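You operate a simulated robot arm through the tools that you are given. There is no shell and no other tool. Be economical: measure what you need, move in short steps, check, and stop when the job is done.

Carry out the task below with a simulated two-armed robot. There is one attempt and no reset: what you move stays moved.

Task
Pick up the orange-banded cone with one hand, pass it to the other hand and put it on the top of the sieve cabinet.
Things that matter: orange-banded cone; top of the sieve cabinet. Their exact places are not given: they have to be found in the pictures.

Only the result counts: the job must be done as asked and must still hold three seconds after the hand-in. Knocking over, shifting, dropping, spilling or breaking anything else fails it.

Robot
Two 7-joint arms with two-finger parallel grippers on one trunk, on a base that drives. Base frame: it is fixed to the floor where the robot stands at the start and does not move with it; the origin is under the middle of the robot, x ahead of it, y to its left, z up. Readings come in m, degrees, newtons and seconds.
The left shoulder is at the start at [0.07, 0.163, 1.12], the right one opposite. With the tool pointing down near the work surface each hand reaches from about 0.4 to 0.88 m from the robot's upright axis, wherever it stands, measured 20 degrees to its own side. Places, roughly: top of the sieve cabinet [-1.2, 1.2, 1]. Payload 3.43 kg a hand.
The TCP of each hand is the grasp point between the finger pads, 0.034 m short of the fingertips. In the tool frame z runs along the fingers and y along their closing line. The gripper opens to 0.128 m. The fingers are 0.024 m wide and 0.012 m thick; the gripper's body (0.048 by 0.13 m) begins 0.096 m behind the TCP.
Orientation is told as [roll, pitch, yaw] about the base's x, y, z axes, in that order, counted from this pose: with the fingers straight down and closing along the base's y, the tool's x points along the base's -x, its y along +y and its z along -z.

Tools
- The arms move only by the tool apply_moves. It takes "left_plan", "right_plan" or both (then of equal length, played together; a hand with none holds still); each is a list of rows, each a list of 6 numbers: the shift along the tool's x, y, z in units of 30 mm (1.0 is 30 mm), then the turn, a rotation vector about the tool's x, y, z in units of 8 degrees (1.0 is 8 degrees). In form: [[tx, ty, tz, wx, wy, wz], ...]. A call has 1 to 8 rows; each row shifts and turns the commanded pose from where the row before left it, along the tool's axes as they then stand. "left_claw" and "right_claw" are, for a hand that has rows, the gripper command, from -1 (shut) to 1 (fully open), values between in proportion, set as the call begins (left out, the last holds). A call with a number of a shift or a turn outside -1 to 1 is refused whole. Rows are played at 5 a second. More than 0.05 m and 8.6 degrees between two rows, or a gripper value outside its range, and nothing of the call is played. A pose out of reach is approached as far as the arm can. The call stops where the force on the tool passes 40 N (or 10 N more than at its start, if that is more) or the arm is blocked; 0.2 s more then pass. The fingers move at their own pace (about 0.153 m/s each) and stop on an object; they squeeze with about 33 N. The grip force told is the motor's: it shows also when the fingers shut on nothing. Time passes only in rows, and 0.2 s behind the last, so rows that do not move let the fingers close. It gives the time, the measured TCP pose, the force on the tool (base axes), the opening and the grip force at its end, in the units of the frame above (readings bear some noise), with the torque about the TCP (base axes, N m) and any sound that the robot's microphone picked up.
- Cameras (640 x 400 px; columns grow to the right, rows downward): "scene" is now at [0.1319, 0.0371, 1.3565]; the picture's right is [0.42, -0.91, 0.00], its down [-0.44, -0.21, -0.87] and it looks along [0.79, 0.37, -0.49] (base axes); focal length 262 px, centre (320, 200). "left" rides on the left gripper at [0.076, 0.011, -0.16] in its tool frame; the picture's right is [-0.15, 0.99, 0.00], its down [-0.88, -0.13, -0.46] and it looks along [-0.45, -0.07, 0.89] (tool axes); focal length 234 px, centre (320, 200). "right" rides on the right gripper at [0.076, -0.011, -0.16] in its tool frame; the picture's right is [0.15, 0.99, 0.00], its down [-0.88, 0.13, -0.46] and it looks along [-0.45, 0.07, 0.89] (tool axes); focal length 234 px, centre (320, 200).
- camera(camera): a new picture of that camera. The clock stands still meanwhile.
- raise_lower(by): slides the trunk up (or, below 0, down) by that many m; the arms and the scene camera ride with it, the base frame stays. It gives what a move gives, with no picture.
- steer(legs): drives the robot by 1 to 6 legs, each [ahead, left, turn to the left] in m, m and degrees, along the robot's own axes; the way and the turn of a leg run together, so that a leg with both is an arc; at most 1.5 m and 180 degrees a leg. The arms and the cameras ride along, it lands a little off, and it stops where it bumps. It gives what a move gives.
- turn_head(pan, tilt): turns the head with the scene camera to pan (to the left, within 86 degrees either way) and tilt (down, from -29 to 69), counted from straight ahead of the robot. It gives what a move gives.
- locate(camera, pixels): for up to 12 pixels [column, row] of the newest picture of that camera ("zoom" is the newest enlarged one), the place [x, y, z] in the base frame of the surface seen there, good to about 0.002 m. The clock stands still meanwhile.
- inspect(camera, box): a new picture of the part [left, top, right, bottom] of that camera's present view, enlarged. The clock stands still meanwhile.
- job_done(): hands the job in; it is judged then, once.

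Work in short steps. Measure before you move; look again where a grasp or a placing could have gone wrong, and mend it. You have 80 turns and 58 pictures in all, those below and enlarged ones among them. Open the grippers and draw the arms clear of the work before you hand the job in, unless the task says otherwise; then end with one line.

The tools are called after ">>>" as a command line: name --argument value ..., lists and objects as JSON in quotes. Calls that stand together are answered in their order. apply_moves: Moves the arms, as the interface text tells. Its arguments: {"type":"object","properties":{"left_plan":{"type":"array"},"left_claw":{"type":"number"},"right_plan":{"type":"array"},"right_claw":{"type":"number"}},"required":[]} The other tools are called the same way: raise_lower (by) slides the trunk up or down; steer (legs) drives the base; turn_head (pan, tilt) turns the head that bears the scene camera; camera (camera) takes a picture; locate (camera, pixels) gives the place of the surface under pixels of a picture; inspect (camera, box) takes an enlarged picture of a part of a camera's view; job_done () hands the job in.

At the start:

```text
time_s: 0.0
left_eef_pos: [0.5918, 0.4132, 1.2007]
left_tcp_rot: [0.1, 0.0, 0.1]
left_force: [0.3, -0.4, 0.1]
left_wrist_torque: [-0.03, -0.03, 0.02]
left_width: 0.128
left_grip_force: 0.1
right_eef_pos: [0.6747, -0.0463, 1.1109]
right_tcp_rot: [-0.1, 0.0, 0.0]
right_force: [0.1, 0.0, -0.2]
right_wrist_torque: [0.0, 0.01, -0.01]
right_width: 0.1278
right_grip_force: 0.0
trunk travel left (down, up): [-0.6, 0.34]
robot x, y, heading: [-0.0001, -0.0025, -0.1]
head pan, tilt: [25.0, 29.3]
```

scene: 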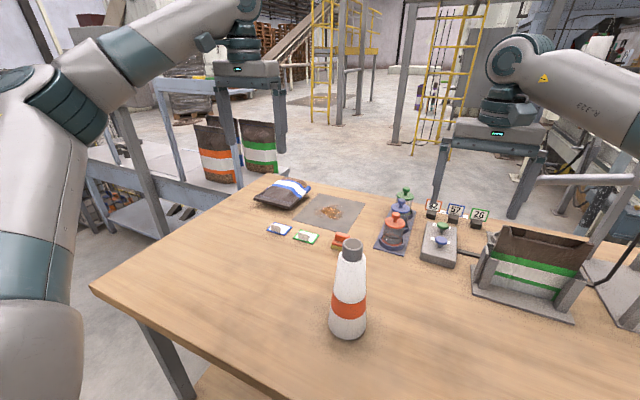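
right: 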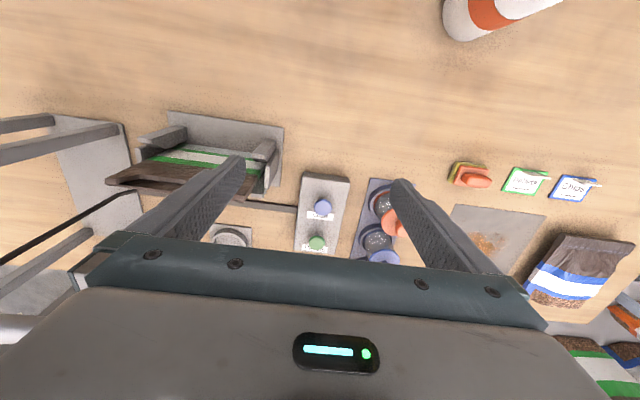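
left: 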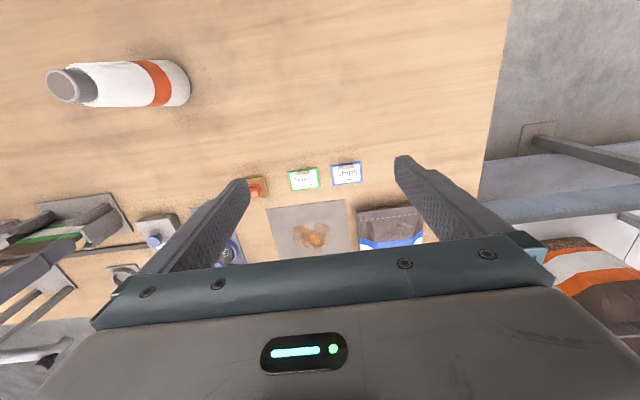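

The cone with the orange band stands at about (348,290) in the scene picture. I measure its top, band and base.

>>> locate --camera "scene" --pixels '[[351, 241], [350, 258], [350, 275], [349, 290], [348, 310], [347, 333], [333, 310], [364, 308], [300, 335], [343, 252], [360, 252]]'

>>> inspect --camera "scene" --box '[270, 220, 430, 350]'

```text
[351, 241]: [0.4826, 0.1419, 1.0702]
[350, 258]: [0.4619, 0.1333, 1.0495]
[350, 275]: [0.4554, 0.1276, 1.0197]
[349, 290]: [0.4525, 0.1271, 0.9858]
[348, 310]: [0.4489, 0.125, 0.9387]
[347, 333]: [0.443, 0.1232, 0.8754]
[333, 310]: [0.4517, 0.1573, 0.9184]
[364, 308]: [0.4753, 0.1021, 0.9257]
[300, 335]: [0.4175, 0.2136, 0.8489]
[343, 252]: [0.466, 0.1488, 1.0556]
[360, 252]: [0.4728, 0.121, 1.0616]
```

```text
3.08 times, centred on (350, 285) of scene
```

zoom: 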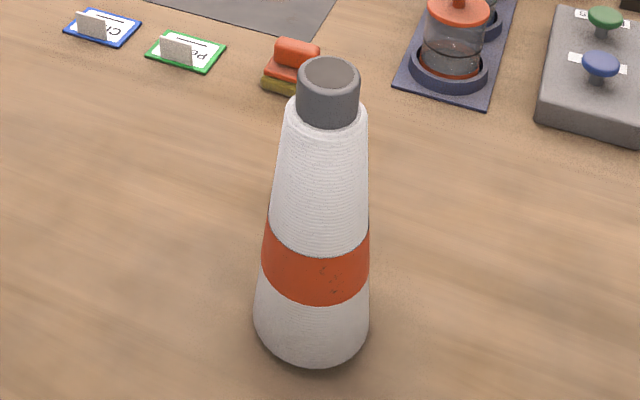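

The cone's axis is near (0.48, 0.138), with its top at 1.07. I turn the head left to look for the cabinet.

>>> turn_head --pan 86 --tilt 25

>>> camera --camera "scene"

```text
time_s: 1.3
left_eef_pos: [0.5918, 0.4134, 1.2004]
left_tcp_rot: [0.0, 0.0, 0.0]
left_force: [0.9, 0.7, 0.0]
left_wrist_torque: [0.01, -0.01, 0.0]
left_width: 0.128
left_grip_force: 0.0
right_eef_pos: [0.6751, -0.0461, 1.1104]
right_tcp_rot: [0.0, 0.0, -0.1]
right_force: [-0.1, 0.6, -0.1]
right_wrist_torque: [0.01, 0.01, 0.0]
right_width: 0.1281
right_grip_force: 0.1
trunk travel left (down, up): [-0.6, 0.34]
robot x, y, heading: [0.0014, -0.0014, -0.2]
head pan, tilt: [85.9, 25.0]
```

```text
53 pictures are left
```

scene: 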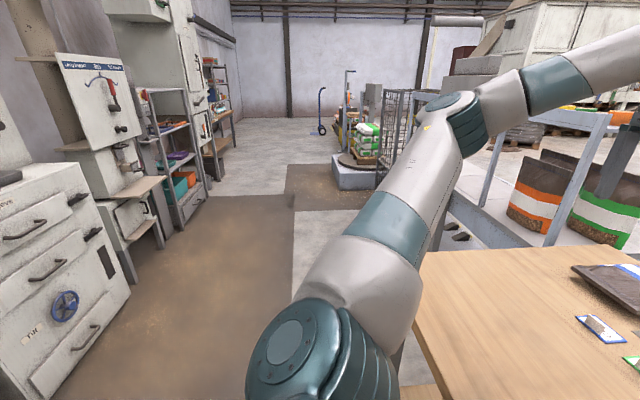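

A white drawer cabinet is at the left edge, with something dark on top at (8,178). I measure it.

>>> locate --camera "scene" --pixels '[[20, 185], [60, 168], [78, 165], [3, 215], [88, 190], [130, 295], [8, 178], [40, 395], [130, 180], [150, 195], [5, 190], [100, 240]]'

>>> inspect --camera "scene" --box '[0, 30, 200, 400]'

```text
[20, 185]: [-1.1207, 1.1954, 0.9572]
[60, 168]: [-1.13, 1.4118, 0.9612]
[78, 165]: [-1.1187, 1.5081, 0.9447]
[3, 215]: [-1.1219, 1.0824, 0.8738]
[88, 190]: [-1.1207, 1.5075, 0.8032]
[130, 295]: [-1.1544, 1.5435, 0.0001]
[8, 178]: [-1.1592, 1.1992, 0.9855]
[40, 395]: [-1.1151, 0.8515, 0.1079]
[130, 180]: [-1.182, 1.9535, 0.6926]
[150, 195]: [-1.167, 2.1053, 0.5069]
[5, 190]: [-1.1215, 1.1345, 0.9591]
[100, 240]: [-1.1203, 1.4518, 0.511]
```

```text
1.08 times, centred on (100, 215) of scene
```

zoom: 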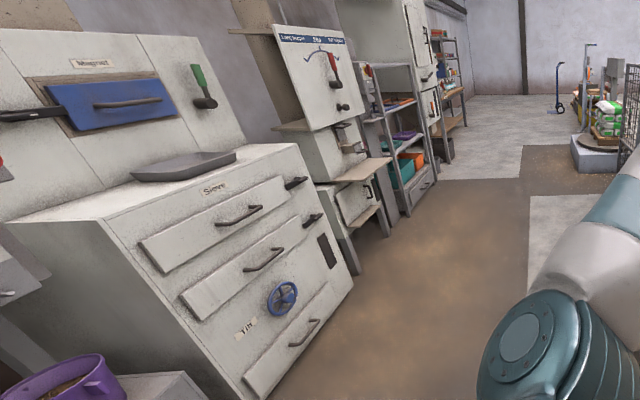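

The zoom picture shows the cabinet labelled "Sieves", with its top around z=0.96, a tray on it at (190,165) and a wall cabinet behind. I measure the top surface.

>>> locate --camera "zoom" --pixels '[[60, 205], [100, 195], [140, 190], [130, 178], [210, 158], [250, 152], [280, 150], [235, 158], [170, 165], [20, 215], [105, 218], [90, 190]]'

>>> locate --camera "zoom" --pixels '[[205, 105], [30, 115], [160, 180], [60, 380], [150, 390], [20, 280], [240, 165], [180, 185], [70, 400]]'

```text
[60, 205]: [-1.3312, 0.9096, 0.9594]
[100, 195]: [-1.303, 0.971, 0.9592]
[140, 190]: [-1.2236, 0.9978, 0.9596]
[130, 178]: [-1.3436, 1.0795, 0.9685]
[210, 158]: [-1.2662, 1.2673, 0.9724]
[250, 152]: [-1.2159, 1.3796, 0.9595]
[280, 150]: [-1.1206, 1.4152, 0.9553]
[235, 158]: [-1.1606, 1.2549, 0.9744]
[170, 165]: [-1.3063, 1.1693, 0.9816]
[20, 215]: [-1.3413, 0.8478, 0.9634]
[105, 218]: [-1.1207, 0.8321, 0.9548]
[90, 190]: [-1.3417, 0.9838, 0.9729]
```

```text
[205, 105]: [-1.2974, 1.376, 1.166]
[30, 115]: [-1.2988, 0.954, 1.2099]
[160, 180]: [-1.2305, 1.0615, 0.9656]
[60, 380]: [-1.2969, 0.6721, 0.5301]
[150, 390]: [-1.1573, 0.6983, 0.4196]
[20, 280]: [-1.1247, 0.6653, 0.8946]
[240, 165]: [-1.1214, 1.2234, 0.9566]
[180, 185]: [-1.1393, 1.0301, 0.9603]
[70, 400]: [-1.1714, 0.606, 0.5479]
```

The top is at z≈0.96 and free at y≈1.3–1.5 and 0.85–1.05, with the tray between. My plan is a tilted side grasp with the left hand, a top grasp with the right, then the placing. I back off 0.2 m first for room.

>>> steer --legs '[[-0.2, 0, 0]]'

>>> turn_head --pan 10 --tilt 32

>>> camera --camera "scene"

```text
time_s: 2.9
left_eef_pos: [0.3931, 0.4125, 1.2]
left_tcp_rot: [0.0, 0.0, 0.1]
left_force: [-0.7, 1.0, 0.6]
left_wrist_torque: [-0.02, -0.02, -0.04]
left_width: 0.1279
left_grip_force: 0.1
right_eef_pos: [0.4776, -0.0467, 1.1096]
right_tcp_rot: [-0.1, 0.0, 0.1]
right_force: [-0.5, 1.4, -0.5]
right_wrist_torque: [0.02, -0.02, 0.01]
right_width: 0.1283
right_grip_force: 0.0
trunk travel left (down, up): [-0.6, 0.34]
robot x, y, heading: [-0.1943, -0.0011, 0.1]
head pan, tilt: [85.9, 25.0]
```

```text
time_s: 4.4
left_eef_pos: [0.3934, 0.4141, 1.1997]
left_tcp_rot: [0.0, 0.0, 0.1]
left_force: [-0.1, -1.0, 0.6]
left_wrist_torque: [0.0, -0.01, 0.02]
left_width: 0.1281
left_grip_force: 0.1
right_eef_pos: [0.4775, -0.0464, 1.1089]
right_tcp_rot: [0.1, 0.0, 0.0]
right_force: [0.0, -0.6, 0.4]
right_wrist_torque: [-0.04, -0.02, 0.02]
right_width: 0.1282
right_grip_force: 0.0
trunk travel left (down, up): [-0.6, 0.34]
robot x, y, heading: [-0.1991, -0.0014, -0.1]
head pan, tilt: [10.0, 32.0]
```

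```text
51 pictures are left
```

scene: 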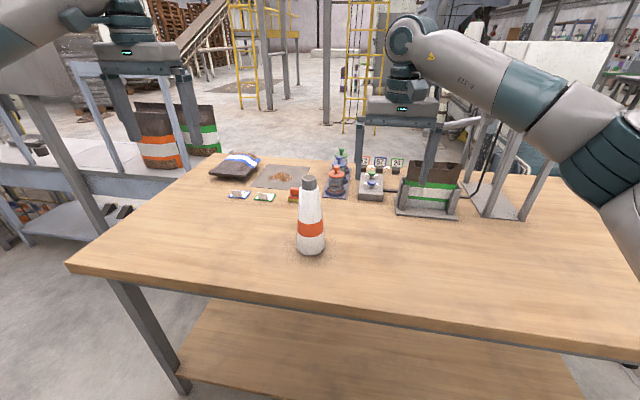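

The cone is now at (310,225). I refine its axis with an enlarged picture.

>>> inspect --camera "scene" --box '[262, 168, 358, 264]'

```text
4.17 times, centred on (310, 216) of scene
```

zoom: 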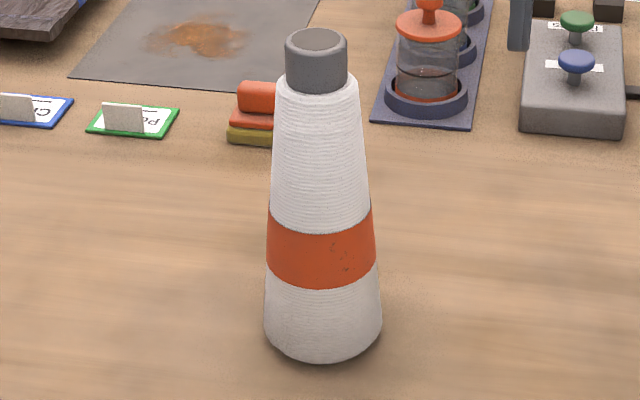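

>>> locate --camera "zoom" --pixels '[[317, 40], [289, 70], [344, 70], [318, 70], [276, 180], [363, 180], [320, 180], [268, 250], [374, 250], [322, 250], [324, 350], [318, 85]]'

```text
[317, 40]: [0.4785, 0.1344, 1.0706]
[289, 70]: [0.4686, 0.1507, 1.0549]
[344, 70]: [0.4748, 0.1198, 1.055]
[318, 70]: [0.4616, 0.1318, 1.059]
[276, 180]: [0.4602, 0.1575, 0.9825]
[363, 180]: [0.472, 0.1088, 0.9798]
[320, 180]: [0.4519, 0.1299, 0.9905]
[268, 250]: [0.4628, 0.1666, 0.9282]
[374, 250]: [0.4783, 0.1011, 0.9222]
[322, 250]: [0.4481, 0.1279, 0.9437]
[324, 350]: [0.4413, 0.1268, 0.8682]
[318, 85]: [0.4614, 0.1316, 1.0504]
```

The axis is at about (0.478, 0.134). I turn the left hand to yaw −30° and pitch −55° at its present high place.

>>> apply_moves --left_plan '[[0, 0, 0, 0, 0, 0.9375], [0, 0, 0, 0, 0, 0.9375], [0, 0, 0, 0, 0, 0.9375], [0, 0, 0, 0, 0, 0.9375], [0, 0, 0, 0, -0.9825, 0], [0, 0, 0, 0, -0.9825, 0], [0, 0, 0, 0, -0.9825, 0], [0, 0, 0, 0, -0.9825, 0]]' --left_claw 1

>>> apply_moves --left_plan '[[0, 0, 0, 0, -0.9825, 0], [0, 0, 0, 0, -0.9825, 0], [0, 0, 0, 0, -0.9825, 0], [0, 0, 0, 0, 0, 0]]'

```text
time_s: 6.2
left_eef_pos: [0.3936, 0.4143, 1.2015]
left_tcp_rot: [-0.1, -31.6, -30.0]
left_force: [-0.4, 1.0, 0.2]
left_wrist_torque: [0.0, -0.02, 0.03]
left_width: 0.1281
left_grip_force: 0.1
right_eef_pos: [0.4759, -0.045, 1.1102]
right_tcp_rot: [-0.2, 0.0, 0.0]
right_force: [0.4, -0.1, 0.8]
right_wrist_torque: [0.0, -0.01, 0.0]
right_width: 0.1278
right_grip_force: 0.1
trunk travel left (down, up): [-0.6, 0.34]
robot x, y, heading: [-0.2006, -0.0018, -0.3]
head pan, tilt: [10.0, 32.0]
```

```text
time_s: 7.2
left_eef_pos: [0.3928, 0.4124, 1.2008]
left_tcp_rot: [0.1, -55.1, -30.0]
left_force: [-0.2, -1.0, -0.7]
left_wrist_torque: [0.0, 0.02, 0.0]
left_width: 0.1277
left_grip_force: 0.1
right_eef_pos: [0.4781, -0.0465, 1.1097]
right_tcp_rot: [-0.1, 0.0, -0.1]
right_force: [-0.1, -1.1, -0.4]
right_wrist_torque: [0.04, 0.0, 0.0]
right_width: 0.128
right_grip_force: 0.0
trunk travel left (down, up): [-0.6, 0.34]
robot x, y, heading: [-0.2015, -0.0011, -0.0]
head pan, tilt: [10.0, 32.0]
```

The orientation is reached without trouble. I move the left hand to a pregrasp point 0.15 m behind the grasp point along the fingers.

>>> apply_moves --left_plan '[[0.364, -0.826, 0.715, 0, 0, 0], [0.364, -0.826, 0.715, 0, 0, 0], [0.364, -0.826, 0.715, 0, 0, 0], [0.364, -0.826, 0.715, 0, 0, 0], [0.364, -0.826, 0.715, 0, 0, 0], [0.364, -0.826, 0.715, 0, 0, 0], [0.364, -0.826, 0.715, 0, 0, 0], [0.364, -0.826, 0.715, 0, 0, 0]]'

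>>> camera --camera "left"

>>> camera --camera "scene"

```text
time_s: 9.0
left_eef_pos: [0.3732, 0.1945, 1.0308]
left_tcp_rot: [-0.1, -54.9, -29.9]
left_force: [0.2, 0.0, 0.3]
left_wrist_torque: [-0.01, -0.01, 0.01]
left_width: 0.1283
left_grip_force: 0.1
right_eef_pos: [0.4783, -0.0467, 1.1089]
right_tcp_rot: [0.1, 0.1, 0.0]
right_force: [0.0, -1.2, 0.3]
right_wrist_torque: [-0.01, 0.05, 0.01]
right_width: 0.1278
right_grip_force: 0.0
trunk travel left (down, up): [-0.6, 0.34]
robot x, y, heading: [-0.1992, -0.0006, -0.0]
head pan, tilt: [10.0, 32.0]
```

```text
49 pictures are left
```

left: 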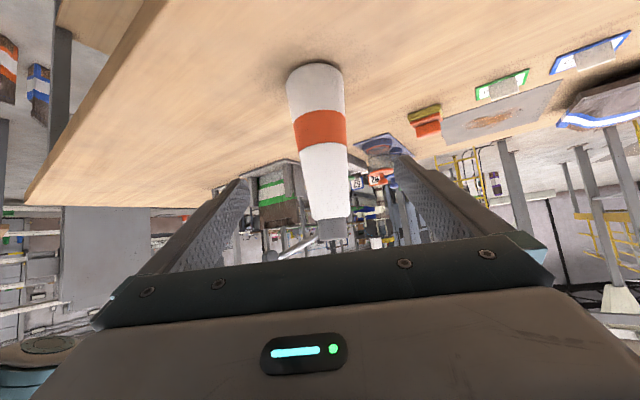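

```text
48 pictures are left
```

scene: 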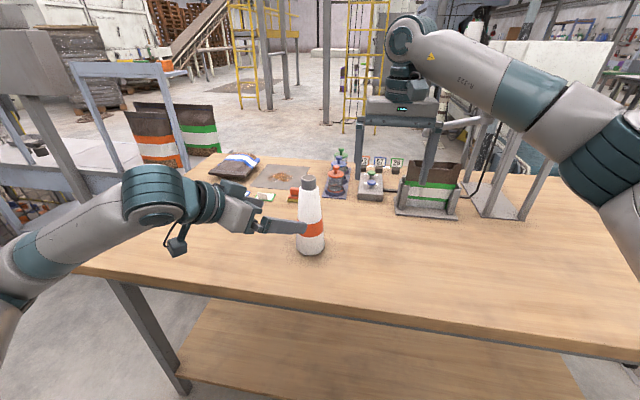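

The cone lies centred between the fingers, so I go forward 0.15 m.

>>> apply_moves --left_plan '[[0, 0, 0.9, 0, 0, 0], [0, 0, 0.9, 0, 0, 0], [0, 0, 0.9, 0, 0, 0], [0, 0, 0.9, 0, 0, 0], [0, 0, 0.7, 0, 0, 0], [0, 0, 0.7, 0, 0, 0], [0, 0, 0, 0, 0, 0]]'

>>> camera --camera "left"

```text
time_s: 10.6
left_eef_pos: [0.4782, 0.1341, 0.944]
left_tcp_rot: [0.1, -55.0, -29.8]
left_force: [-0.6, 0.5, 0.6]
left_wrist_torque: [-0.01, -0.01, -0.02]
left_width: 0.1279
left_grip_force: 0.0
right_eef_pos: [0.478, -0.046, 1.109]
right_tcp_rot: [0.0, -0.1, -0.1]
right_force: [0.6, 0.8, 0.0]
right_wrist_torque: [0.01, 0.0, -0.01]
right_width: 0.1277
right_grip_force: 0.1
trunk travel left (down, up): [-0.6, 0.34]
robot x, y, heading: [-0.198, 0.0011, 0.2]
head pan, tilt: [10.0, 32.0]
```

```text
47 pictures are left
```

left: 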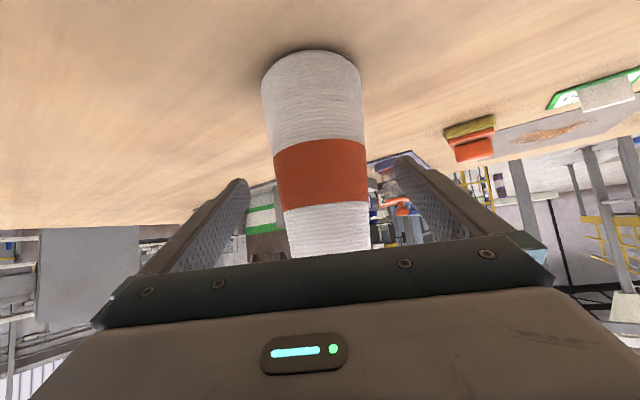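

The cone is between the pads. I close the left gripper.

>>> apply_moves --left_plan '[[0, 0, 0, 0, 0, 0], [0, 0, 0, 0, 0, 0], [0, 0, 0, 0, 0, 0], [0, 0, 0, 0, 0, 0]]' --left_claw -1

```text
time_s: 11.6
left_eef_pos: [0.4792, 0.1354, 0.9448]
left_tcp_rot: [0.0, -54.9, -29.9]
left_force: [2.7, 1.5, 1.8]
left_wrist_torque: [-0.04, -0.09, 0.06]
left_width: 0.0665
left_grip_force: 33.2
right_eef_pos: [0.4779, -0.0472, 1.1095]
right_tcp_rot: [0.0, 0.0, 0.0]
right_force: [-0.1, 0.2, 0.0]
right_wrist_torque: [0.0, -0.02, 0.02]
right_width: 0.128
right_grip_force: 0.0
trunk travel left (down, up): [-0.6, 0.34]
robot x, y, heading: [-0.1957, 0.0012, 0.0]
head pan, tilt: [10.0, 32.0]
```

It is gripped with 66 mm between the pads. I lift straight up 0.09 m and raise the right hand 0.18 m.

>>> apply_moves --left_plan '[[-0.41, 0, -0.287, 0, 0, 0], [-0.41, 0, -0.287, 0, 0, 0], [-0.41, 0, -0.287, 0, 0, 0], [-0.41, 0, -0.287, 0, 0, 0], [-0.41, 0, -0.287, 0, 0, 0], [-0.41, 0, -0.287, 0, 0, 0]]' --right_plan '[[0, 0, -1, 0, 0, 0], [0, 0, -1, 0, 0, 0], [0, 0, -1, 0, 0, 0], [0, 0, -1, 0, 0, 0], [0, 0, -1, 0, 0, 0], [0, 0, -1, 0, 0, 0]]' --right_claw 0.1

>>> turn_head --pan 10 --tilt 20

>>> camera --camera "scene"

```text
time_s: 13.0
left_eef_pos: [0.4777, 0.1362, 1.0354]
left_tcp_rot: [-0.2, -55.0, -29.9]
left_force: [-0.3, 0.3, -3.9]
left_wrist_torque: [0.01, 0.0, -0.02]
left_width: 0.0662
left_grip_force: 33.2
right_eef_pos: [0.4759, -0.0453, 1.2916]
right_tcp_rot: [-0.1, 0.0, -0.1]
right_force: [-0.6, -0.9, -0.3]
right_wrist_torque: [-0.02, -0.03, 0.02]
right_width: 0.0704
right_grip_force: 0.0
trunk travel left (down, up): [-0.6, 0.34]
robot x, y, heading: [-0.1961, -0.0013, -0.0]
head pan, tilt: [10.0, 32.0]
```

```text
time_s: 13.7
left_eef_pos: [0.4801, 0.1352, 1.0354]
left_tcp_rot: [0.0, -54.8, -29.9]
left_force: [1.0, -0.2, -3.5]
left_wrist_torque: [0.0, -0.02, 0.0]
left_width: 0.0663
left_grip_force: 32.7
right_eef_pos: [0.4787, -0.0463, 1.289]
right_tcp_rot: [-0.1, 0.0, 0.0]
right_force: [0.6, 0.3, -0.1]
right_wrist_torque: [-0.01, 0.01, 0.0]
right_width: 0.0705
right_grip_force: 0.1
trunk travel left (down, up): [-0.6, 0.34]
robot x, y, heading: [-0.1962, -0.0002, 0.0]
head pan, tilt: [10.0, 20.0]
```

```text
46 pictures are left
```

scene: 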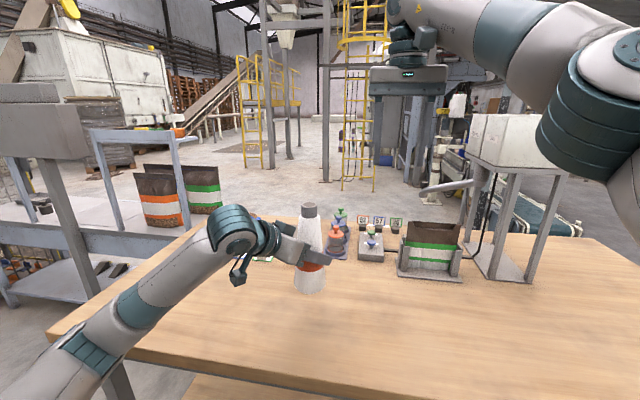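

The cone is up and hanging upright. I measure its top at about (309,208).

>>> inspect --camera "scene" --box '[262, 192, 358, 300]'

```text
3.70 times, centred on (310, 246) of scene
```

zoom: 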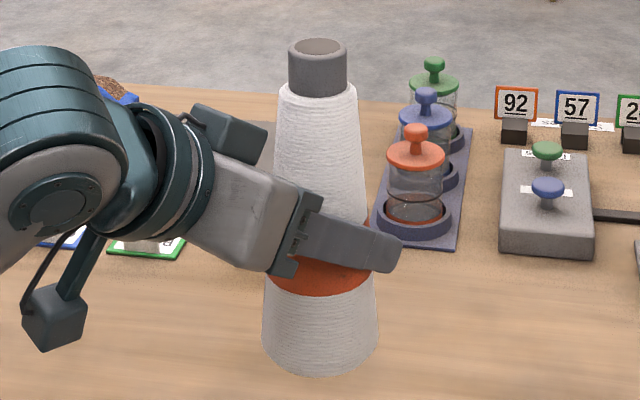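

>>> locate --camera "zoom" --pixels '[[318, 46], [291, 70], [344, 70], [318, 70], [318, 85], [320, 150], [322, 340], [318, 105], [281, 105], [356, 105]]'

```text
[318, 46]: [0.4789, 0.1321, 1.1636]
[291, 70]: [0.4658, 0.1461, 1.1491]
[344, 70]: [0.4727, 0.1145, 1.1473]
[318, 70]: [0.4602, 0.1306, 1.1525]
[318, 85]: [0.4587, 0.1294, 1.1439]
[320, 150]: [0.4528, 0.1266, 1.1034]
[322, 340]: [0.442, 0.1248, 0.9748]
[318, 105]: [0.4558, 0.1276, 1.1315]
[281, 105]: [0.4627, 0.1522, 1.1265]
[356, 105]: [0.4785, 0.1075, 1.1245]
```

The knob at the top is at (0.477, 0.132), z 1.140–1.163, radius 0.016. I bring the right hand over it at z≈1.27.

>>> apply_moves --right_plan '[[0, 0.989, 0.1, 0, 0, 0], [0, 0.989, 0.1, 0, 0, 0], [0, 0.989, 0.1, 0, 0, 0], [0, 0.989, 0.1, 0, 0, 0], [0, 0.989, 0.1, 0, 0, 0], [0, 0.989, 0.1, 0, 0, 0], [0, 0, 0, 0, 0, 0]]'

>>> camera --camera "right"

>>> camera --camera "scene"

```text
time_s: 15.3
left_eef_pos: [0.4795, 0.135, 1.0355]
left_tcp_rot: [-0.1, -55.0, -29.8]
left_force: [0.1, 0.2, -3.5]
left_wrist_torque: [0.0, -0.01, -0.02]
left_width: 0.0664
left_grip_force: 32.8
right_eef_pos: [0.4552, 0.0806, 1.2699]
right_tcp_rot: [1.5, 0.2, -1.4]
right_force: [-0.5, -1.0, -0.4]
right_wrist_torque: [0.0, -0.02, -0.02]
right_width: 0.0704
right_grip_force: 0.2
right hand out of reach, approached as far as the arm can: row 2, 3, 4, 5, 6
trunk travel left (down, up): [-0.6, 0.34]
robot x, y, heading: [-0.1988, 0.0034, 0.1]
head pan, tilt: [10.0, 20.0]
```

```text
44 pictures are left
```

right: 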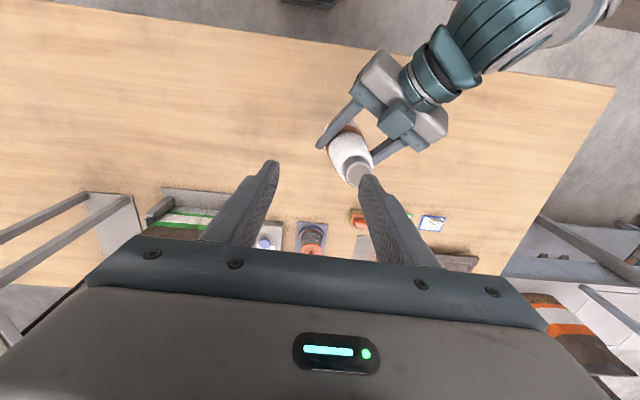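

```text
43 pictures are left
```

scene: 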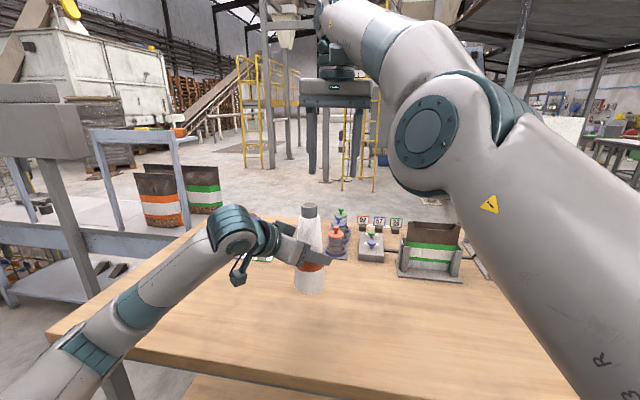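

The right hand can't reach that far left at that height. I draw it back first, then bring the cone to it.

>>> apply_moves --right_plan '[[0, -1, 0, 0, 0, 0], [0, -1, 0, 0, 0, 0], [0, -1, 0, 0, 0, 0], [0, -1, 0, 0, 0, 0], [0, -1, 0, 0, 0, 0], [0, -1, 0, 0, 0, 0], [0, 0, 0, 0, 0, 0]]'

```text
time_s: 16.9
left_eef_pos: [0.4808, 0.1364, 1.0346]
left_tcp_rot: [0.0, -55.0, -29.8]
left_force: [0.6, -0.3, -2.6]
left_wrist_torque: [0.04, -0.02, 0.0]
left_width: 0.0664
left_grip_force: 32.1
right_eef_pos: [0.4463, -0.0809, 1.2629]
right_tcp_rot: [-0.1, 0.0, 0.0]
right_force: [-1.2, 0.3, -0.4]
right_wrist_torque: [-0.03, 0.02, 0.0]
right_width: 0.0705
right_grip_force: 0.1
trunk travel left (down, up): [-0.6, 0.34]
robot x, y, heading: [-0.1989, 0.0, -0.1]
head pan, tilt: [10.0, 20.0]
```

Now I move the cone with the left hand 0.16 m to the right and 0.03 m down.

>>> apply_moves --left_plan '[[-0.118, -0.77, 0.46, 0, 0, 0], [-0.118, -0.77, 0.46, 0, 0, 0], [-0.118, -0.77, 0.46, 0, 0, 0], [-0.118, -0.77, 0.46, 0, 0, 0], [-0.118, -0.77, 0.46, 0, 0, 0], [-0.118, -0.77, 0.46, 0, 0, 0], [0, 0, 0, 0, 0, 0]]'

>>> inspect --camera "scene" --box '[280, 160, 440, 300]'

```text
time_s: 18.5
left_eef_pos: [0.4786, -0.0249, 1.0041]
left_tcp_rot: [-0.1, -55.0, -29.9]
left_force: [1.0, 0.6, -3.6]
left_wrist_torque: [0.0, -0.02, 0.0]
left_width: 0.0663
left_grip_force: 32.8
right_eef_pos: [0.4488, -0.0809, 1.2627]
right_tcp_rot: [0.0, 0.0, -0.1]
right_force: [0.8, 0.8, 1.4]
right_wrist_torque: [-0.02, 0.02, -0.04]
right_width: 0.0703
right_grip_force: 0.1
trunk travel left (down, up): [-0.6, 0.34]
robot x, y, heading: [-0.2, 0.0024, 0.2]
head pan, tilt: [10.0, 20.0]
```

```text
2.86 times, centred on (360, 230) of scene
```

zoom: 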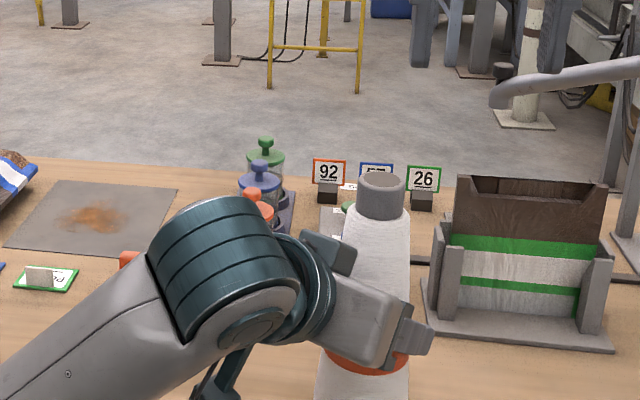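

>>> locate --camera "zoom" --pixels '[[382, 181], [358, 200], [404, 200], [381, 200], [381, 212], [381, 219], [381, 226], [350, 226]]'

```text
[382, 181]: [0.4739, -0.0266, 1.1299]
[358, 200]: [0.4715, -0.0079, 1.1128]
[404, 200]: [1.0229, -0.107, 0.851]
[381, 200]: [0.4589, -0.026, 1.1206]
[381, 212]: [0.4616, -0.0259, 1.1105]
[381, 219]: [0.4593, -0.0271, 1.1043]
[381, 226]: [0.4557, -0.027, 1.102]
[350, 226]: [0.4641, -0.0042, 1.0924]
```

The knob's axis is now at (0.476, −0.027), top z≈1.131. I place the right hand above it, at TCP z≈1.215.

>>> apply_moves --right_plan '[[-0.31, 0.6, 0, 0, 0, 0], [-0.31, 0.6, 0, 0, 0, 0], [-0.31, 0.6, 0.4, 0, 0, 0], [0, 0, 0.6, 0, 0, 0], [0, 0, 0.6, 0, 0, 0], [0, 0, 0, 0, 0, 0]]'

>>> camera --camera "right"

>>> camera --camera "scene"

```text
time_s: 19.9
left_eef_pos: [0.4791, -0.0262, 1.0051]
left_tcp_rot: [0.0, -55.0, -29.9]
left_force: [0.2, 0.1, -3.8]
left_wrist_torque: [0.01, -0.01, 0.0]
left_width: 0.0664
left_grip_force: 33.4
right_eef_pos: [0.4751, -0.0275, 1.2143]
right_tcp_rot: [0.1, -0.1, -0.1]
right_force: [0.3, -0.7, -0.4]
right_wrist_torque: [0.01, -0.01, -0.02]
right_width: 0.0705
right_grip_force: 0.0
trunk travel left (down, up): [-0.6, 0.34]
robot x, y, heading: [-0.197, 0.0036, -0.1]
head pan, tilt: [10.0, 20.0]
```

```text
41 pictures are left
```

right: 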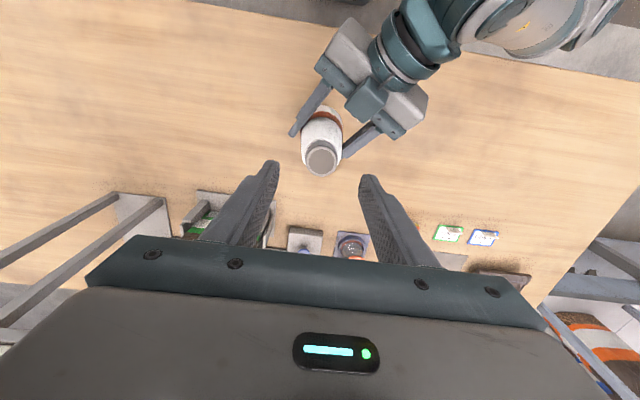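

```text
40 pictures are left
```

scene: 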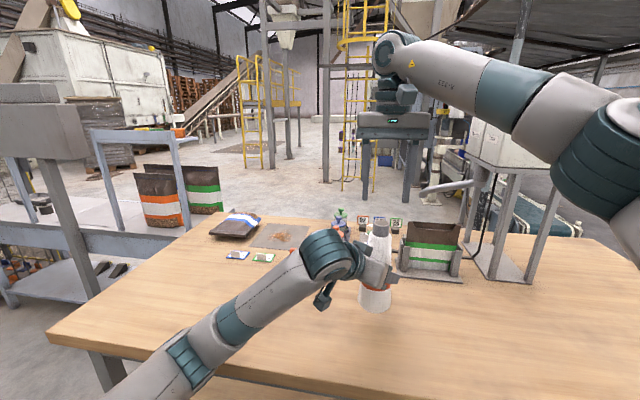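

The knob shows at (320,158) in the right picture, centred between the fingers. I verify with that camera before going down.

>>> locate --camera "right" --pixels '[[320, 158], [308, 158], [333, 158], [320, 148], [320, 168]]'

```text
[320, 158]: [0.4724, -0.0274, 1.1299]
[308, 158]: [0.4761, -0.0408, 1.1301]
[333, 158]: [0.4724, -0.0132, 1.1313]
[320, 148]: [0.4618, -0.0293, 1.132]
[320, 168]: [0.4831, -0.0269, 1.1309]
```

The axis is confirmed at about (0.474, −0.027). I go down 0.071 m so that the fingertips surround the knob.

>>> apply_moves --right_plan '[[0, 0, 0.6, 0, 0, 0], [0, 0, 0.6, 0, 0, 0], [0, 0, 0.6, 0, 0, 0], [0, 0, 0.57, 0, 0, 0], [0, 0, 0, 0, 0, 0]]'

>>> inspect --camera "scene" --box '[300, 150, 460, 270]'

```text
time_s: 21.1
left_eef_pos: [0.4793, -0.0259, 1.0048]
left_tcp_rot: [-0.1, -54.9, -29.9]
left_force: [-0.1, 0.2, -3.0]
left_wrist_torque: [0.02, 0.01, 0.01]
left_width: 0.0662
left_grip_force: 33.3
right_eef_pos: [0.4755, -0.0272, 1.1443]
right_tcp_rot: [0.0, 0.0, -0.1]
right_force: [0.0, 0.6, -0.1]
right_wrist_torque: [-0.01, 0.0, 0.04]
right_width: 0.0704
right_grip_force: 0.1
trunk travel left (down, up): [-0.6, 0.34]
robot x, y, heading: [-0.1979, 0.001, 0.1]
head pan, tilt: [10.0, 20.0]
```

```text
3.33 times, centred on (380, 210) of scene
```

zoom: 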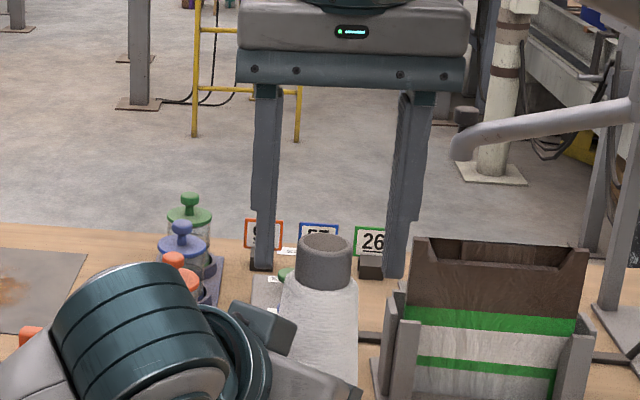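

The fingertips span the knob, so I close the right gripper.

>>> apply_moves --right_plan '[[0, 0, 0, 0, 0, 0], [0, 0, 0, 0, 0, 0], [0, 0, 0, 0, 0, 0], [0, 0, 0, 0, 0, 0]]' --right_claw -1

>>> inspect --camera "scene" --box '[300, 150, 460, 270]'

```text
time_s: 22.1
left_eef_pos: [0.4789, -0.0259, 1.0053]
left_tcp_rot: [0.0, -55.0, -30.0]
left_force: [-0.9, -12.8, -2.3]
left_wrist_torque: [0.75, -0.22, -0.24]
left_width: 0.0664
left_grip_force: 32.8
right_eef_pos: [0.4779, -0.027, 1.1435]
right_tcp_rot: [0.1, 0.0, 0.0]
right_force: [1.1, 13.0, 0.1]
right_wrist_torque: [1.12, 0.12, 0.3]
right_width: 0.0347
right_grip_force: 33.7
trunk travel left (down, up): [-0.6, 0.34]
robot x, y, heading: [-0.1938, 0.0025, -0.0]
head pan, tilt: [10.0, 20.0]
```

```text
3.33 times, centred on (380, 210) of scene
```

zoom: 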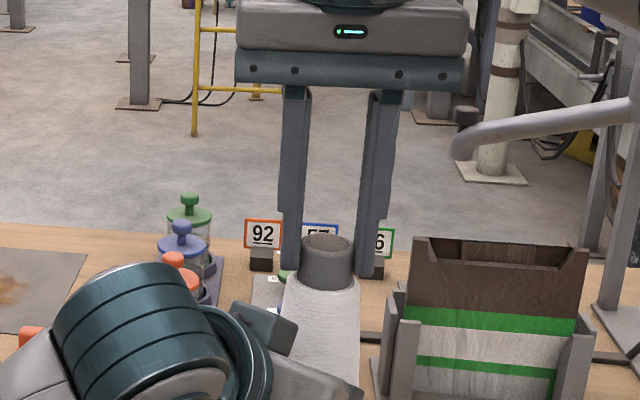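

The right grip holds the knob (34.7 mm). I open the left hand and check the right grip.

>>> apply_moves --left_plan '[[0, 0, 0, 0, 0, 0], [0, 0, 0, 0, 0, 0], [0, 0, 0, 0, 0, 0]]' --left_claw 0.7

>>> camera --camera "left"

```text
time_s: 22.9
left_eef_pos: [0.4797, -0.0257, 1.0043]
left_tcp_rot: [-0.1, -55.0, -29.9]
left_force: [-0.6, -0.4, 0.1]
left_wrist_torque: [0.02, -0.01, -0.02]
left_width: 0.1089
left_grip_force: 0.0
right_eef_pos: [0.4758, -0.0283, 1.1447]
right_tcp_rot: [0.0, 0.0, -0.1]
right_force: [-0.1, 0.3, 0.1]
right_wrist_torque: [0.0, 0.0, -0.02]
right_width: 0.0347
right_grip_force: 32.8
trunk travel left (down, up): [-0.6, 0.34]
robot x, y, heading: [-0.2017, -0.0026, 0.0]
head pan, tilt: [10.0, 20.0]
```

```text
37 pictures are left
```

left: 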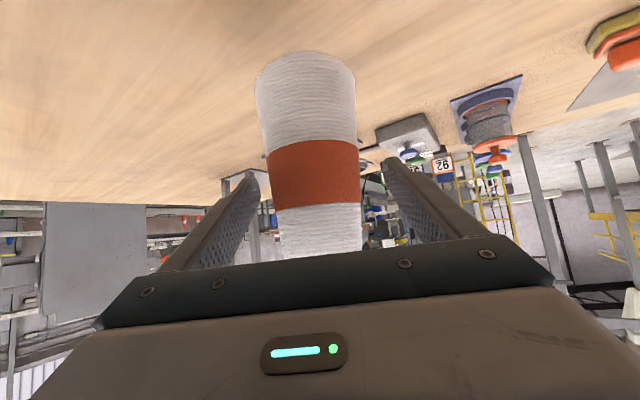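

The left is open, but the right shows no weight yet. I look at the scene before moving on.

>>> turn_head --pan 5 --tilt 28

>>> inspect --camera "scene" --box '[240, 110, 440, 310]'

```text
time_s: 23.6
left_eef_pos: [0.4796, -0.026, 1.0047]
left_tcp_rot: [-0.1, -55.0, -29.9]
left_force: [0.0, 0.3, 0.2]
left_wrist_torque: [0.02, 0.02, 0.0]
left_width: 0.1088
left_grip_force: 0.0
right_eef_pos: [0.4763, -0.0278, 1.1448]
right_tcp_rot: [0.0, 0.0, 0.0]
right_force: [-0.3, -0.6, -1.0]
right_wrist_torque: [0.0, 0.0, 0.01]
right_width: 0.0345
right_grip_force: 33.2
trunk travel left (down, up): [-0.6, 0.34]
robot x, y, heading: [-0.1955, -0.0001, -0.1]
head pan, tilt: [5.0, 28.0]
```

```text
2.00 times, centred on (340, 210) of scene
```

zoom: 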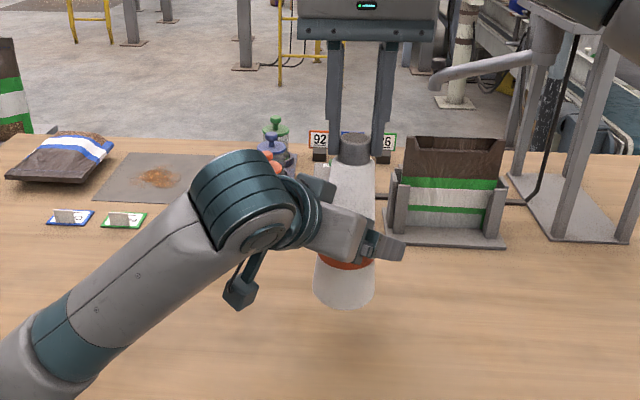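

I measure the cone to see whether it hangs or has sunk.

>>> locate --camera "zoom" --pixels '[[356, 141], [356, 155], [345, 300], [344, 285], [388, 155], [330, 155], [325, 290], [372, 290]]'

```text
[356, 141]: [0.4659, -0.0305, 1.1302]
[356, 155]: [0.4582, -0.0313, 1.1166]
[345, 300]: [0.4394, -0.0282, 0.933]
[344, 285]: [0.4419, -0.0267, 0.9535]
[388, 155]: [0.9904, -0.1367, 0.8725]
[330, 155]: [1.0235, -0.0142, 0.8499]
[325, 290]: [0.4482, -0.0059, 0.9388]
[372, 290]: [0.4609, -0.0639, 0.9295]
```

The cone still hangs at the same height. I retreat the left hand along its fingers, first a little.

>>> apply_moves --left_plan '[[0, 0, -0.5, 0, 0, 0], [0, 0, -0.7, 0, 0, 0], [0, 0, -0.8, 0, 0, 0]]'

>>> inspect --camera "scene" --box '[240, 110, 440, 310]'

```text
time_s: 24.4
left_eef_pos: [0.4372, -0.0018, 1.0382]
left_tcp_rot: [0.0, -55.0, -29.9]
left_force: [-0.2, -0.6, 0.0]
left_wrist_torque: [0.01, 0.0, 0.01]
left_width: 0.1087
left_grip_force: 0.0
right_eef_pos: [0.476, -0.0275, 1.1443]
right_tcp_rot: [0.0, 0.0, 0.0]
right_force: [-1.2, 0.6, -1.1]
right_wrist_torque: [-0.01, -0.02, 0.03]
right_width: 0.0348
right_grip_force: 32.4
trunk travel left (down, up): [-0.6, 0.34]
robot x, y, heading: [-0.1971, 0.0017, 0.1]
head pan, tilt: [5.0, 28.0]
```

```text
2.00 times, centred on (340, 210) of scene
```

zoom: 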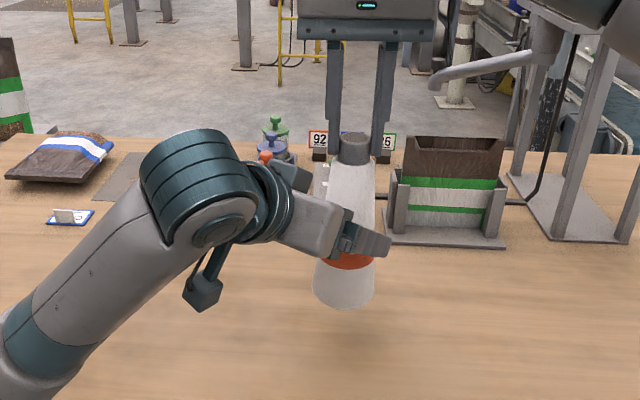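

The right hand holds the cone alone. I retreat the left further and out to its side.

>>> apply_moves --left_plan '[[0, 0, -1, 0, 0, 0], [0, 0, -1, 0, 0, 0], [0, 0, -1, 0, 0, 0], [0, 0, -1, 0, 0, 0], [0, 1, -0.5, 0, 0, 0], [0, 1, -0.5, 0, 0, 0], [0, 1, -0.3, 0, 0, 0], [0, 1, 0, 0, 0, 0]]'

>>> apply_moves --right_plan '[[0, 0, -1, 0, 0, 0], [0, 0, -1, 0, 0, 0], [0, 0, -1, 0, 0, 0], [0, 0, 0, 0, 0, 0]]'

>>> camera --camera "scene"

```text
time_s: 26.2
left_eef_pos: [0.3851, 0.169, 1.1302]
left_tcp_rot: [-0.2, -54.9, -29.7]
left_force: [0.8, 0.1, 0.0]
left_wrist_torque: [0.0, 0.03, 0.02]
left_width: 0.1089
left_grip_force: 0.1
right_eef_pos: [0.4766, -0.0288, 1.1438]
right_tcp_rot: [-0.1, -0.1, 0.0]
right_force: [0.2, 0.3, -0.1]
right_wrist_torque: [0.0, 0.0, -0.02]
right_width: 0.0345
right_grip_force: 33.0
trunk travel left (down, up): [-0.6, 0.34]
robot x, y, heading: [-0.1965, -0.0011, 0.1]
head pan, tilt: [5.0, 28.0]
```

```text
time_s: 27.2
left_eef_pos: [0.3849, 0.1679, 1.1298]
left_tcp_rot: [-0.1, -54.9, -29.9]
left_force: [-0.1, 0.2, 0.3]
left_wrist_torque: [0.02, 0.02, 0.02]
left_width: 0.1087
left_grip_force: 0.1
right_eef_pos: [0.4768, -0.0288, 1.2344]
right_tcp_rot: [0.0, 0.0, -0.1]
right_force: [0.0, 0.5, -4.1]
right_wrist_torque: [0.01, 0.01, 0.02]
right_width: 0.0344
right_grip_force: 32.7
trunk travel left (down, up): [-0.6, 0.34]
robot x, y, heading: [-0.198, 0.0014, 0.0]
head pan, tilt: [5.0, 28.0]
```

```text
34 pictures are left
```

scene: 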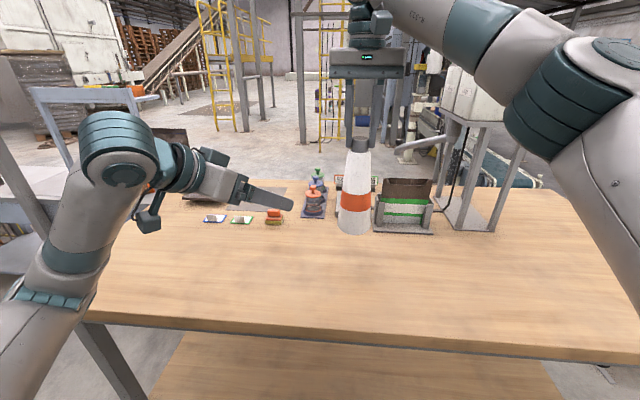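

The full weight is now on the right hand. I draw the left hand in and look left to check the driving room.

>>> apply_moves --left_plan '[[0.456, 0.31, -0.65, 0, 0, 0], [0.456, 0.31, -0.65, 0, 0, 0], [0.456, 0.31, -0.65, 0, 0, 0], [0.456, 0.31, -0.65, 0, 0, 0], [0.456, 0.31, -0.65, 0, 0, 0]]' --left_claw -0.5

>>> turn_head --pan 80 --tilt 35

>>> camera --camera "scene"

```text
time_s: 28.4
left_eef_pos: [0.3025, 0.27, 1.1288]
left_tcp_rot: [-0.1, -55.1, -29.9]
left_force: [0.4, -0.3, 0.0]
left_wrist_torque: [0.03, 0.0, 0.02]
left_width: 0.032
left_grip_force: 0.1
right_eef_pos: [0.4734, -0.0259, 1.2359]
right_tcp_rot: [0.0, 0.1, -0.1]
right_force: [0.0, 0.1, -2.9]
right_wrist_torque: [0.01, -0.04, -0.01]
right_width: 0.0345
right_grip_force: 32.9
trunk travel left (down, up): [-0.6, 0.34]
robot x, y, heading: [-0.1995, 0.0016, 0.1]
head pan, tilt: [5.0, 28.0]
```

```text
time_s: 29.9
left_eef_pos: [0.3042, 0.2678, 1.1287]
left_tcp_rot: [-0.1, -55.1, -30.0]
left_force: [0.1, 0.0, 0.8]
left_wrist_torque: [-0.01, -0.01, 0.01]
left_width: 0.0317
left_grip_force: 0.1
right_eef_pos: [0.4761, -0.0267, 1.2341]
right_tcp_rot: [0.0, 0.0, 0.0]
right_force: [-0.6, -0.7, -3.2]
right_wrist_torque: [0.01, 0.04, 0.02]
right_width: 0.0348
right_grip_force: 32.8
trunk travel left (down, up): [-0.6, 0.34]
robot x, y, heading: [-0.1964, -0.0045, 0.1]
head pan, tilt: [80.0, 35.0]
```

```text
33 pictures are left
```

scene: 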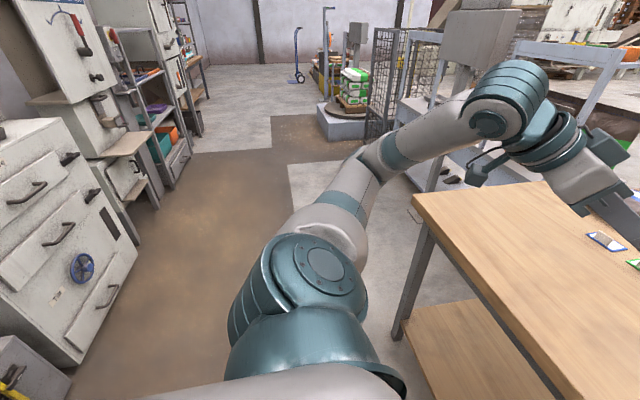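

I check the table edges, the rack and the low box near the cabinet.

>>> locate --camera "scene" --pixels '[[414, 200], [450, 260], [520, 350], [385, 140], [470, 80], [430, 170], [20, 345], [60, 380], [130, 160], [600, 60], [15, 385]]'

```text
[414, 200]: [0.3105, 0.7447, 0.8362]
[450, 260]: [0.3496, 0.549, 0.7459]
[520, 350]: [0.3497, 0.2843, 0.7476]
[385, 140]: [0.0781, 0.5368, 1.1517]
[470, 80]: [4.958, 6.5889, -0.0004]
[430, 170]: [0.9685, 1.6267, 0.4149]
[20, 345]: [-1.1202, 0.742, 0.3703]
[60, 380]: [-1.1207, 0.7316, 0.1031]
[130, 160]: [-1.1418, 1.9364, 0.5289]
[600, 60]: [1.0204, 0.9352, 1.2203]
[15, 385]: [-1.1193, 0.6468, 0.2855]
```

The aisle is about 1.43 m wide (x −1.12 to 0.31). I raise the trunk 0.1 m for clearance, then back off and turn left by 90°.

>>> raise_lower --by 0.1

>>> steer --legs '[[-0.2, 0, 0], [0, 0, 90]]'

>>> turn_head --pan 45 --tilt 30

>>> camera --camera "scene"

```text
time_s: 31.2
left_eef_pos: [0.3043, 0.2683, 1.2275]
left_tcp_rot: [-0.2, -54.9, -29.9]
left_force: [-0.4, -0.3, 0.5]
left_wrist_torque: [0.01, -0.05, 0.03]
left_width: 0.032
left_grip_force: 0.1
right_eef_pos: [0.4766, -0.0275, 1.3342]
right_tcp_rot: [0.0, 0.0, 0.0]
right_force: [-0.4, -0.1, -3.4]
right_wrist_torque: [0.01, 0.0, -0.01]
right_width: 0.0348
right_grip_force: 33.6
trunk travel left (down, up): [-0.7, 0.24]
robot x, y, heading: [-0.1964, 0.0029, 0.0]
head pan, tilt: [80.0, 35.0]
```

```text
time_s: 36.7
left_eef_pos: [-0.6733, 0.4964, 1.2289]
left_tcp_rot: [-0.1, -55.0, 61.1]
left_force: [-0.4, 0.2, -0.4]
left_wrist_torque: [0.02, 0.02, 0.02]
left_width: 0.0321
left_grip_force: 0.1
right_eef_pos: [-0.3804, 0.6748, 1.3338]
right_tcp_rot: [0.2, 0.0, 91.1]
right_force: [-0.5, 0.6, -3.1]
right_wrist_torque: [-0.02, 0.0, -0.01]
right_width: 0.0347
right_grip_force: 33.2
trunk travel left (down, up): [-0.7, 0.24]
robot x, y, heading: [-0.3964, 0.0027, 91.0]
head pan, tilt: [80.0, 35.0]
```

```text
time_s: 37.7
left_eef_pos: [-0.6723, 0.4971, 1.229]
left_tcp_rot: [-0.1, -55.1, 61.0]
left_force: [-0.2, -0.3, -0.3]
left_wrist_torque: [0.0, -0.01, 0.03]
left_width: 0.0319
left_grip_force: 0.1
right_eef_pos: [-0.3801, 0.6747, 1.3338]
right_tcp_rot: [0.1, 0.1, 90.9]
right_force: [-0.1, -0.4, -3.5]
right_wrist_torque: [0.03, 0.02, -0.01]
right_width: 0.0344
right_grip_force: 32.9
trunk travel left (down, up): [-0.7, 0.24]
robot x, y, heading: [-0.396, -0.0029, 90.9]
head pan, tilt: [45.0, 30.0]
```

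```text
32 pictures are left
```

scene: 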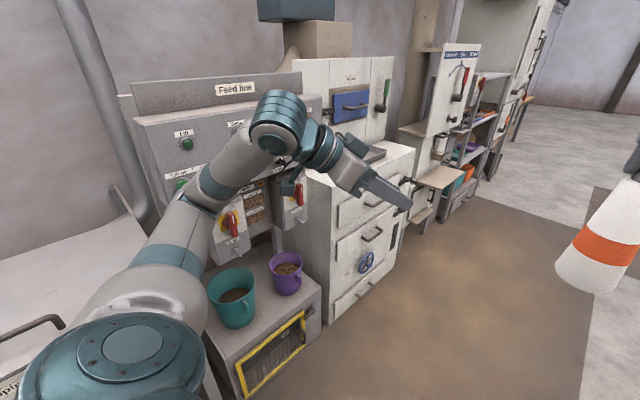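

The feed-line bench with buckets lies left of the cabinet. I measure how near it comes before driving on.

>>> locate --camera "scene" --pixels '[[220, 280], [280, 260], [235, 365], [320, 290], [230, 225], [150, 120], [300, 190], [40, 325], [385, 160], [350, 160]]'

```text
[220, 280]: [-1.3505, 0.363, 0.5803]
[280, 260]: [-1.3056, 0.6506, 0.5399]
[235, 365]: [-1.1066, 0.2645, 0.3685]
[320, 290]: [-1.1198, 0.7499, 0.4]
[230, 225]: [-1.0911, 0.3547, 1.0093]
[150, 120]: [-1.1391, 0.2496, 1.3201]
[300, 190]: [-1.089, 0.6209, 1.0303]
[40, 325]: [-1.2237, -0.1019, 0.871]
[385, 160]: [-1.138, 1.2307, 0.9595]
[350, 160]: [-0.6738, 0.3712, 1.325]
```

The feed-line panel stands out to x≈−1.09 up to z≈1.35, so the near end of the cabinet is tight for my left arm. I use the far free spot at y≈1.4: ahead 1.37 m, then turn left 89°.

>>> steer --legs '[[1.37, 0, 0], [0, 0, 89]]'

>>> turn_head --pan 0 --tilt 35

>>> camera --camera "scene"

```text
time_s: 48.2
left_eef_pos: [-0.9286, 1.085, 1.2287]
left_tcp_rot: [-0.1, -55.0, 149.7]
left_force: [0.2, 0.1, -0.5]
left_wrist_torque: [0.0, 0.0, -0.01]
left_width: 0.032
left_grip_force: 0.2
right_eef_pos: [-1.0993, 1.3826, 1.3342]
right_tcp_rot: [0.0, 0.0, 179.5]
right_force: [-1.2, -0.1, -3.9]
right_wrist_torque: [0.0, 0.0, 0.03]
right_width: 0.0345
right_grip_force: 32.7
trunk travel left (down, up): [-0.7, 0.24]
robot x, y, heading: [-0.4293, 1.3501, 179.4]
head pan, tilt: [45.0, 30.0]
```

```text
time_s: 49.3
left_eef_pos: [-0.9289, 1.086, 1.2287]
left_tcp_rot: [-0.1, -55.0, 149.8]
left_force: [0.3, 0.4, -0.3]
left_wrist_torque: [0.01, 0.02, 0.0]
left_width: 0.0317
left_grip_force: 0.1
right_eef_pos: [-1.0991, 1.384, 1.3346]
right_tcp_rot: [0.0, 0.0, 179.5]
right_force: [0.0, -0.9, -3.5]
right_wrist_torque: [0.01, -0.02, 0.02]
right_width: 0.0347
right_grip_force: 33.2
trunk travel left (down, up): [-0.7, 0.24]
robot x, y, heading: [-0.4209, 1.3513, 179.4]
head pan, tilt: [0.0, 35.0]
```

```text
31 pictures are left
```

scene: 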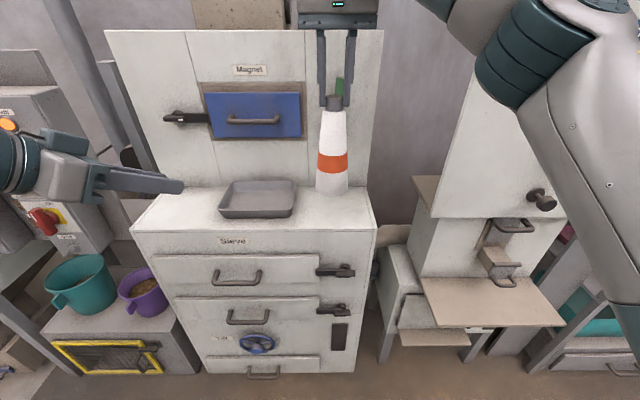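

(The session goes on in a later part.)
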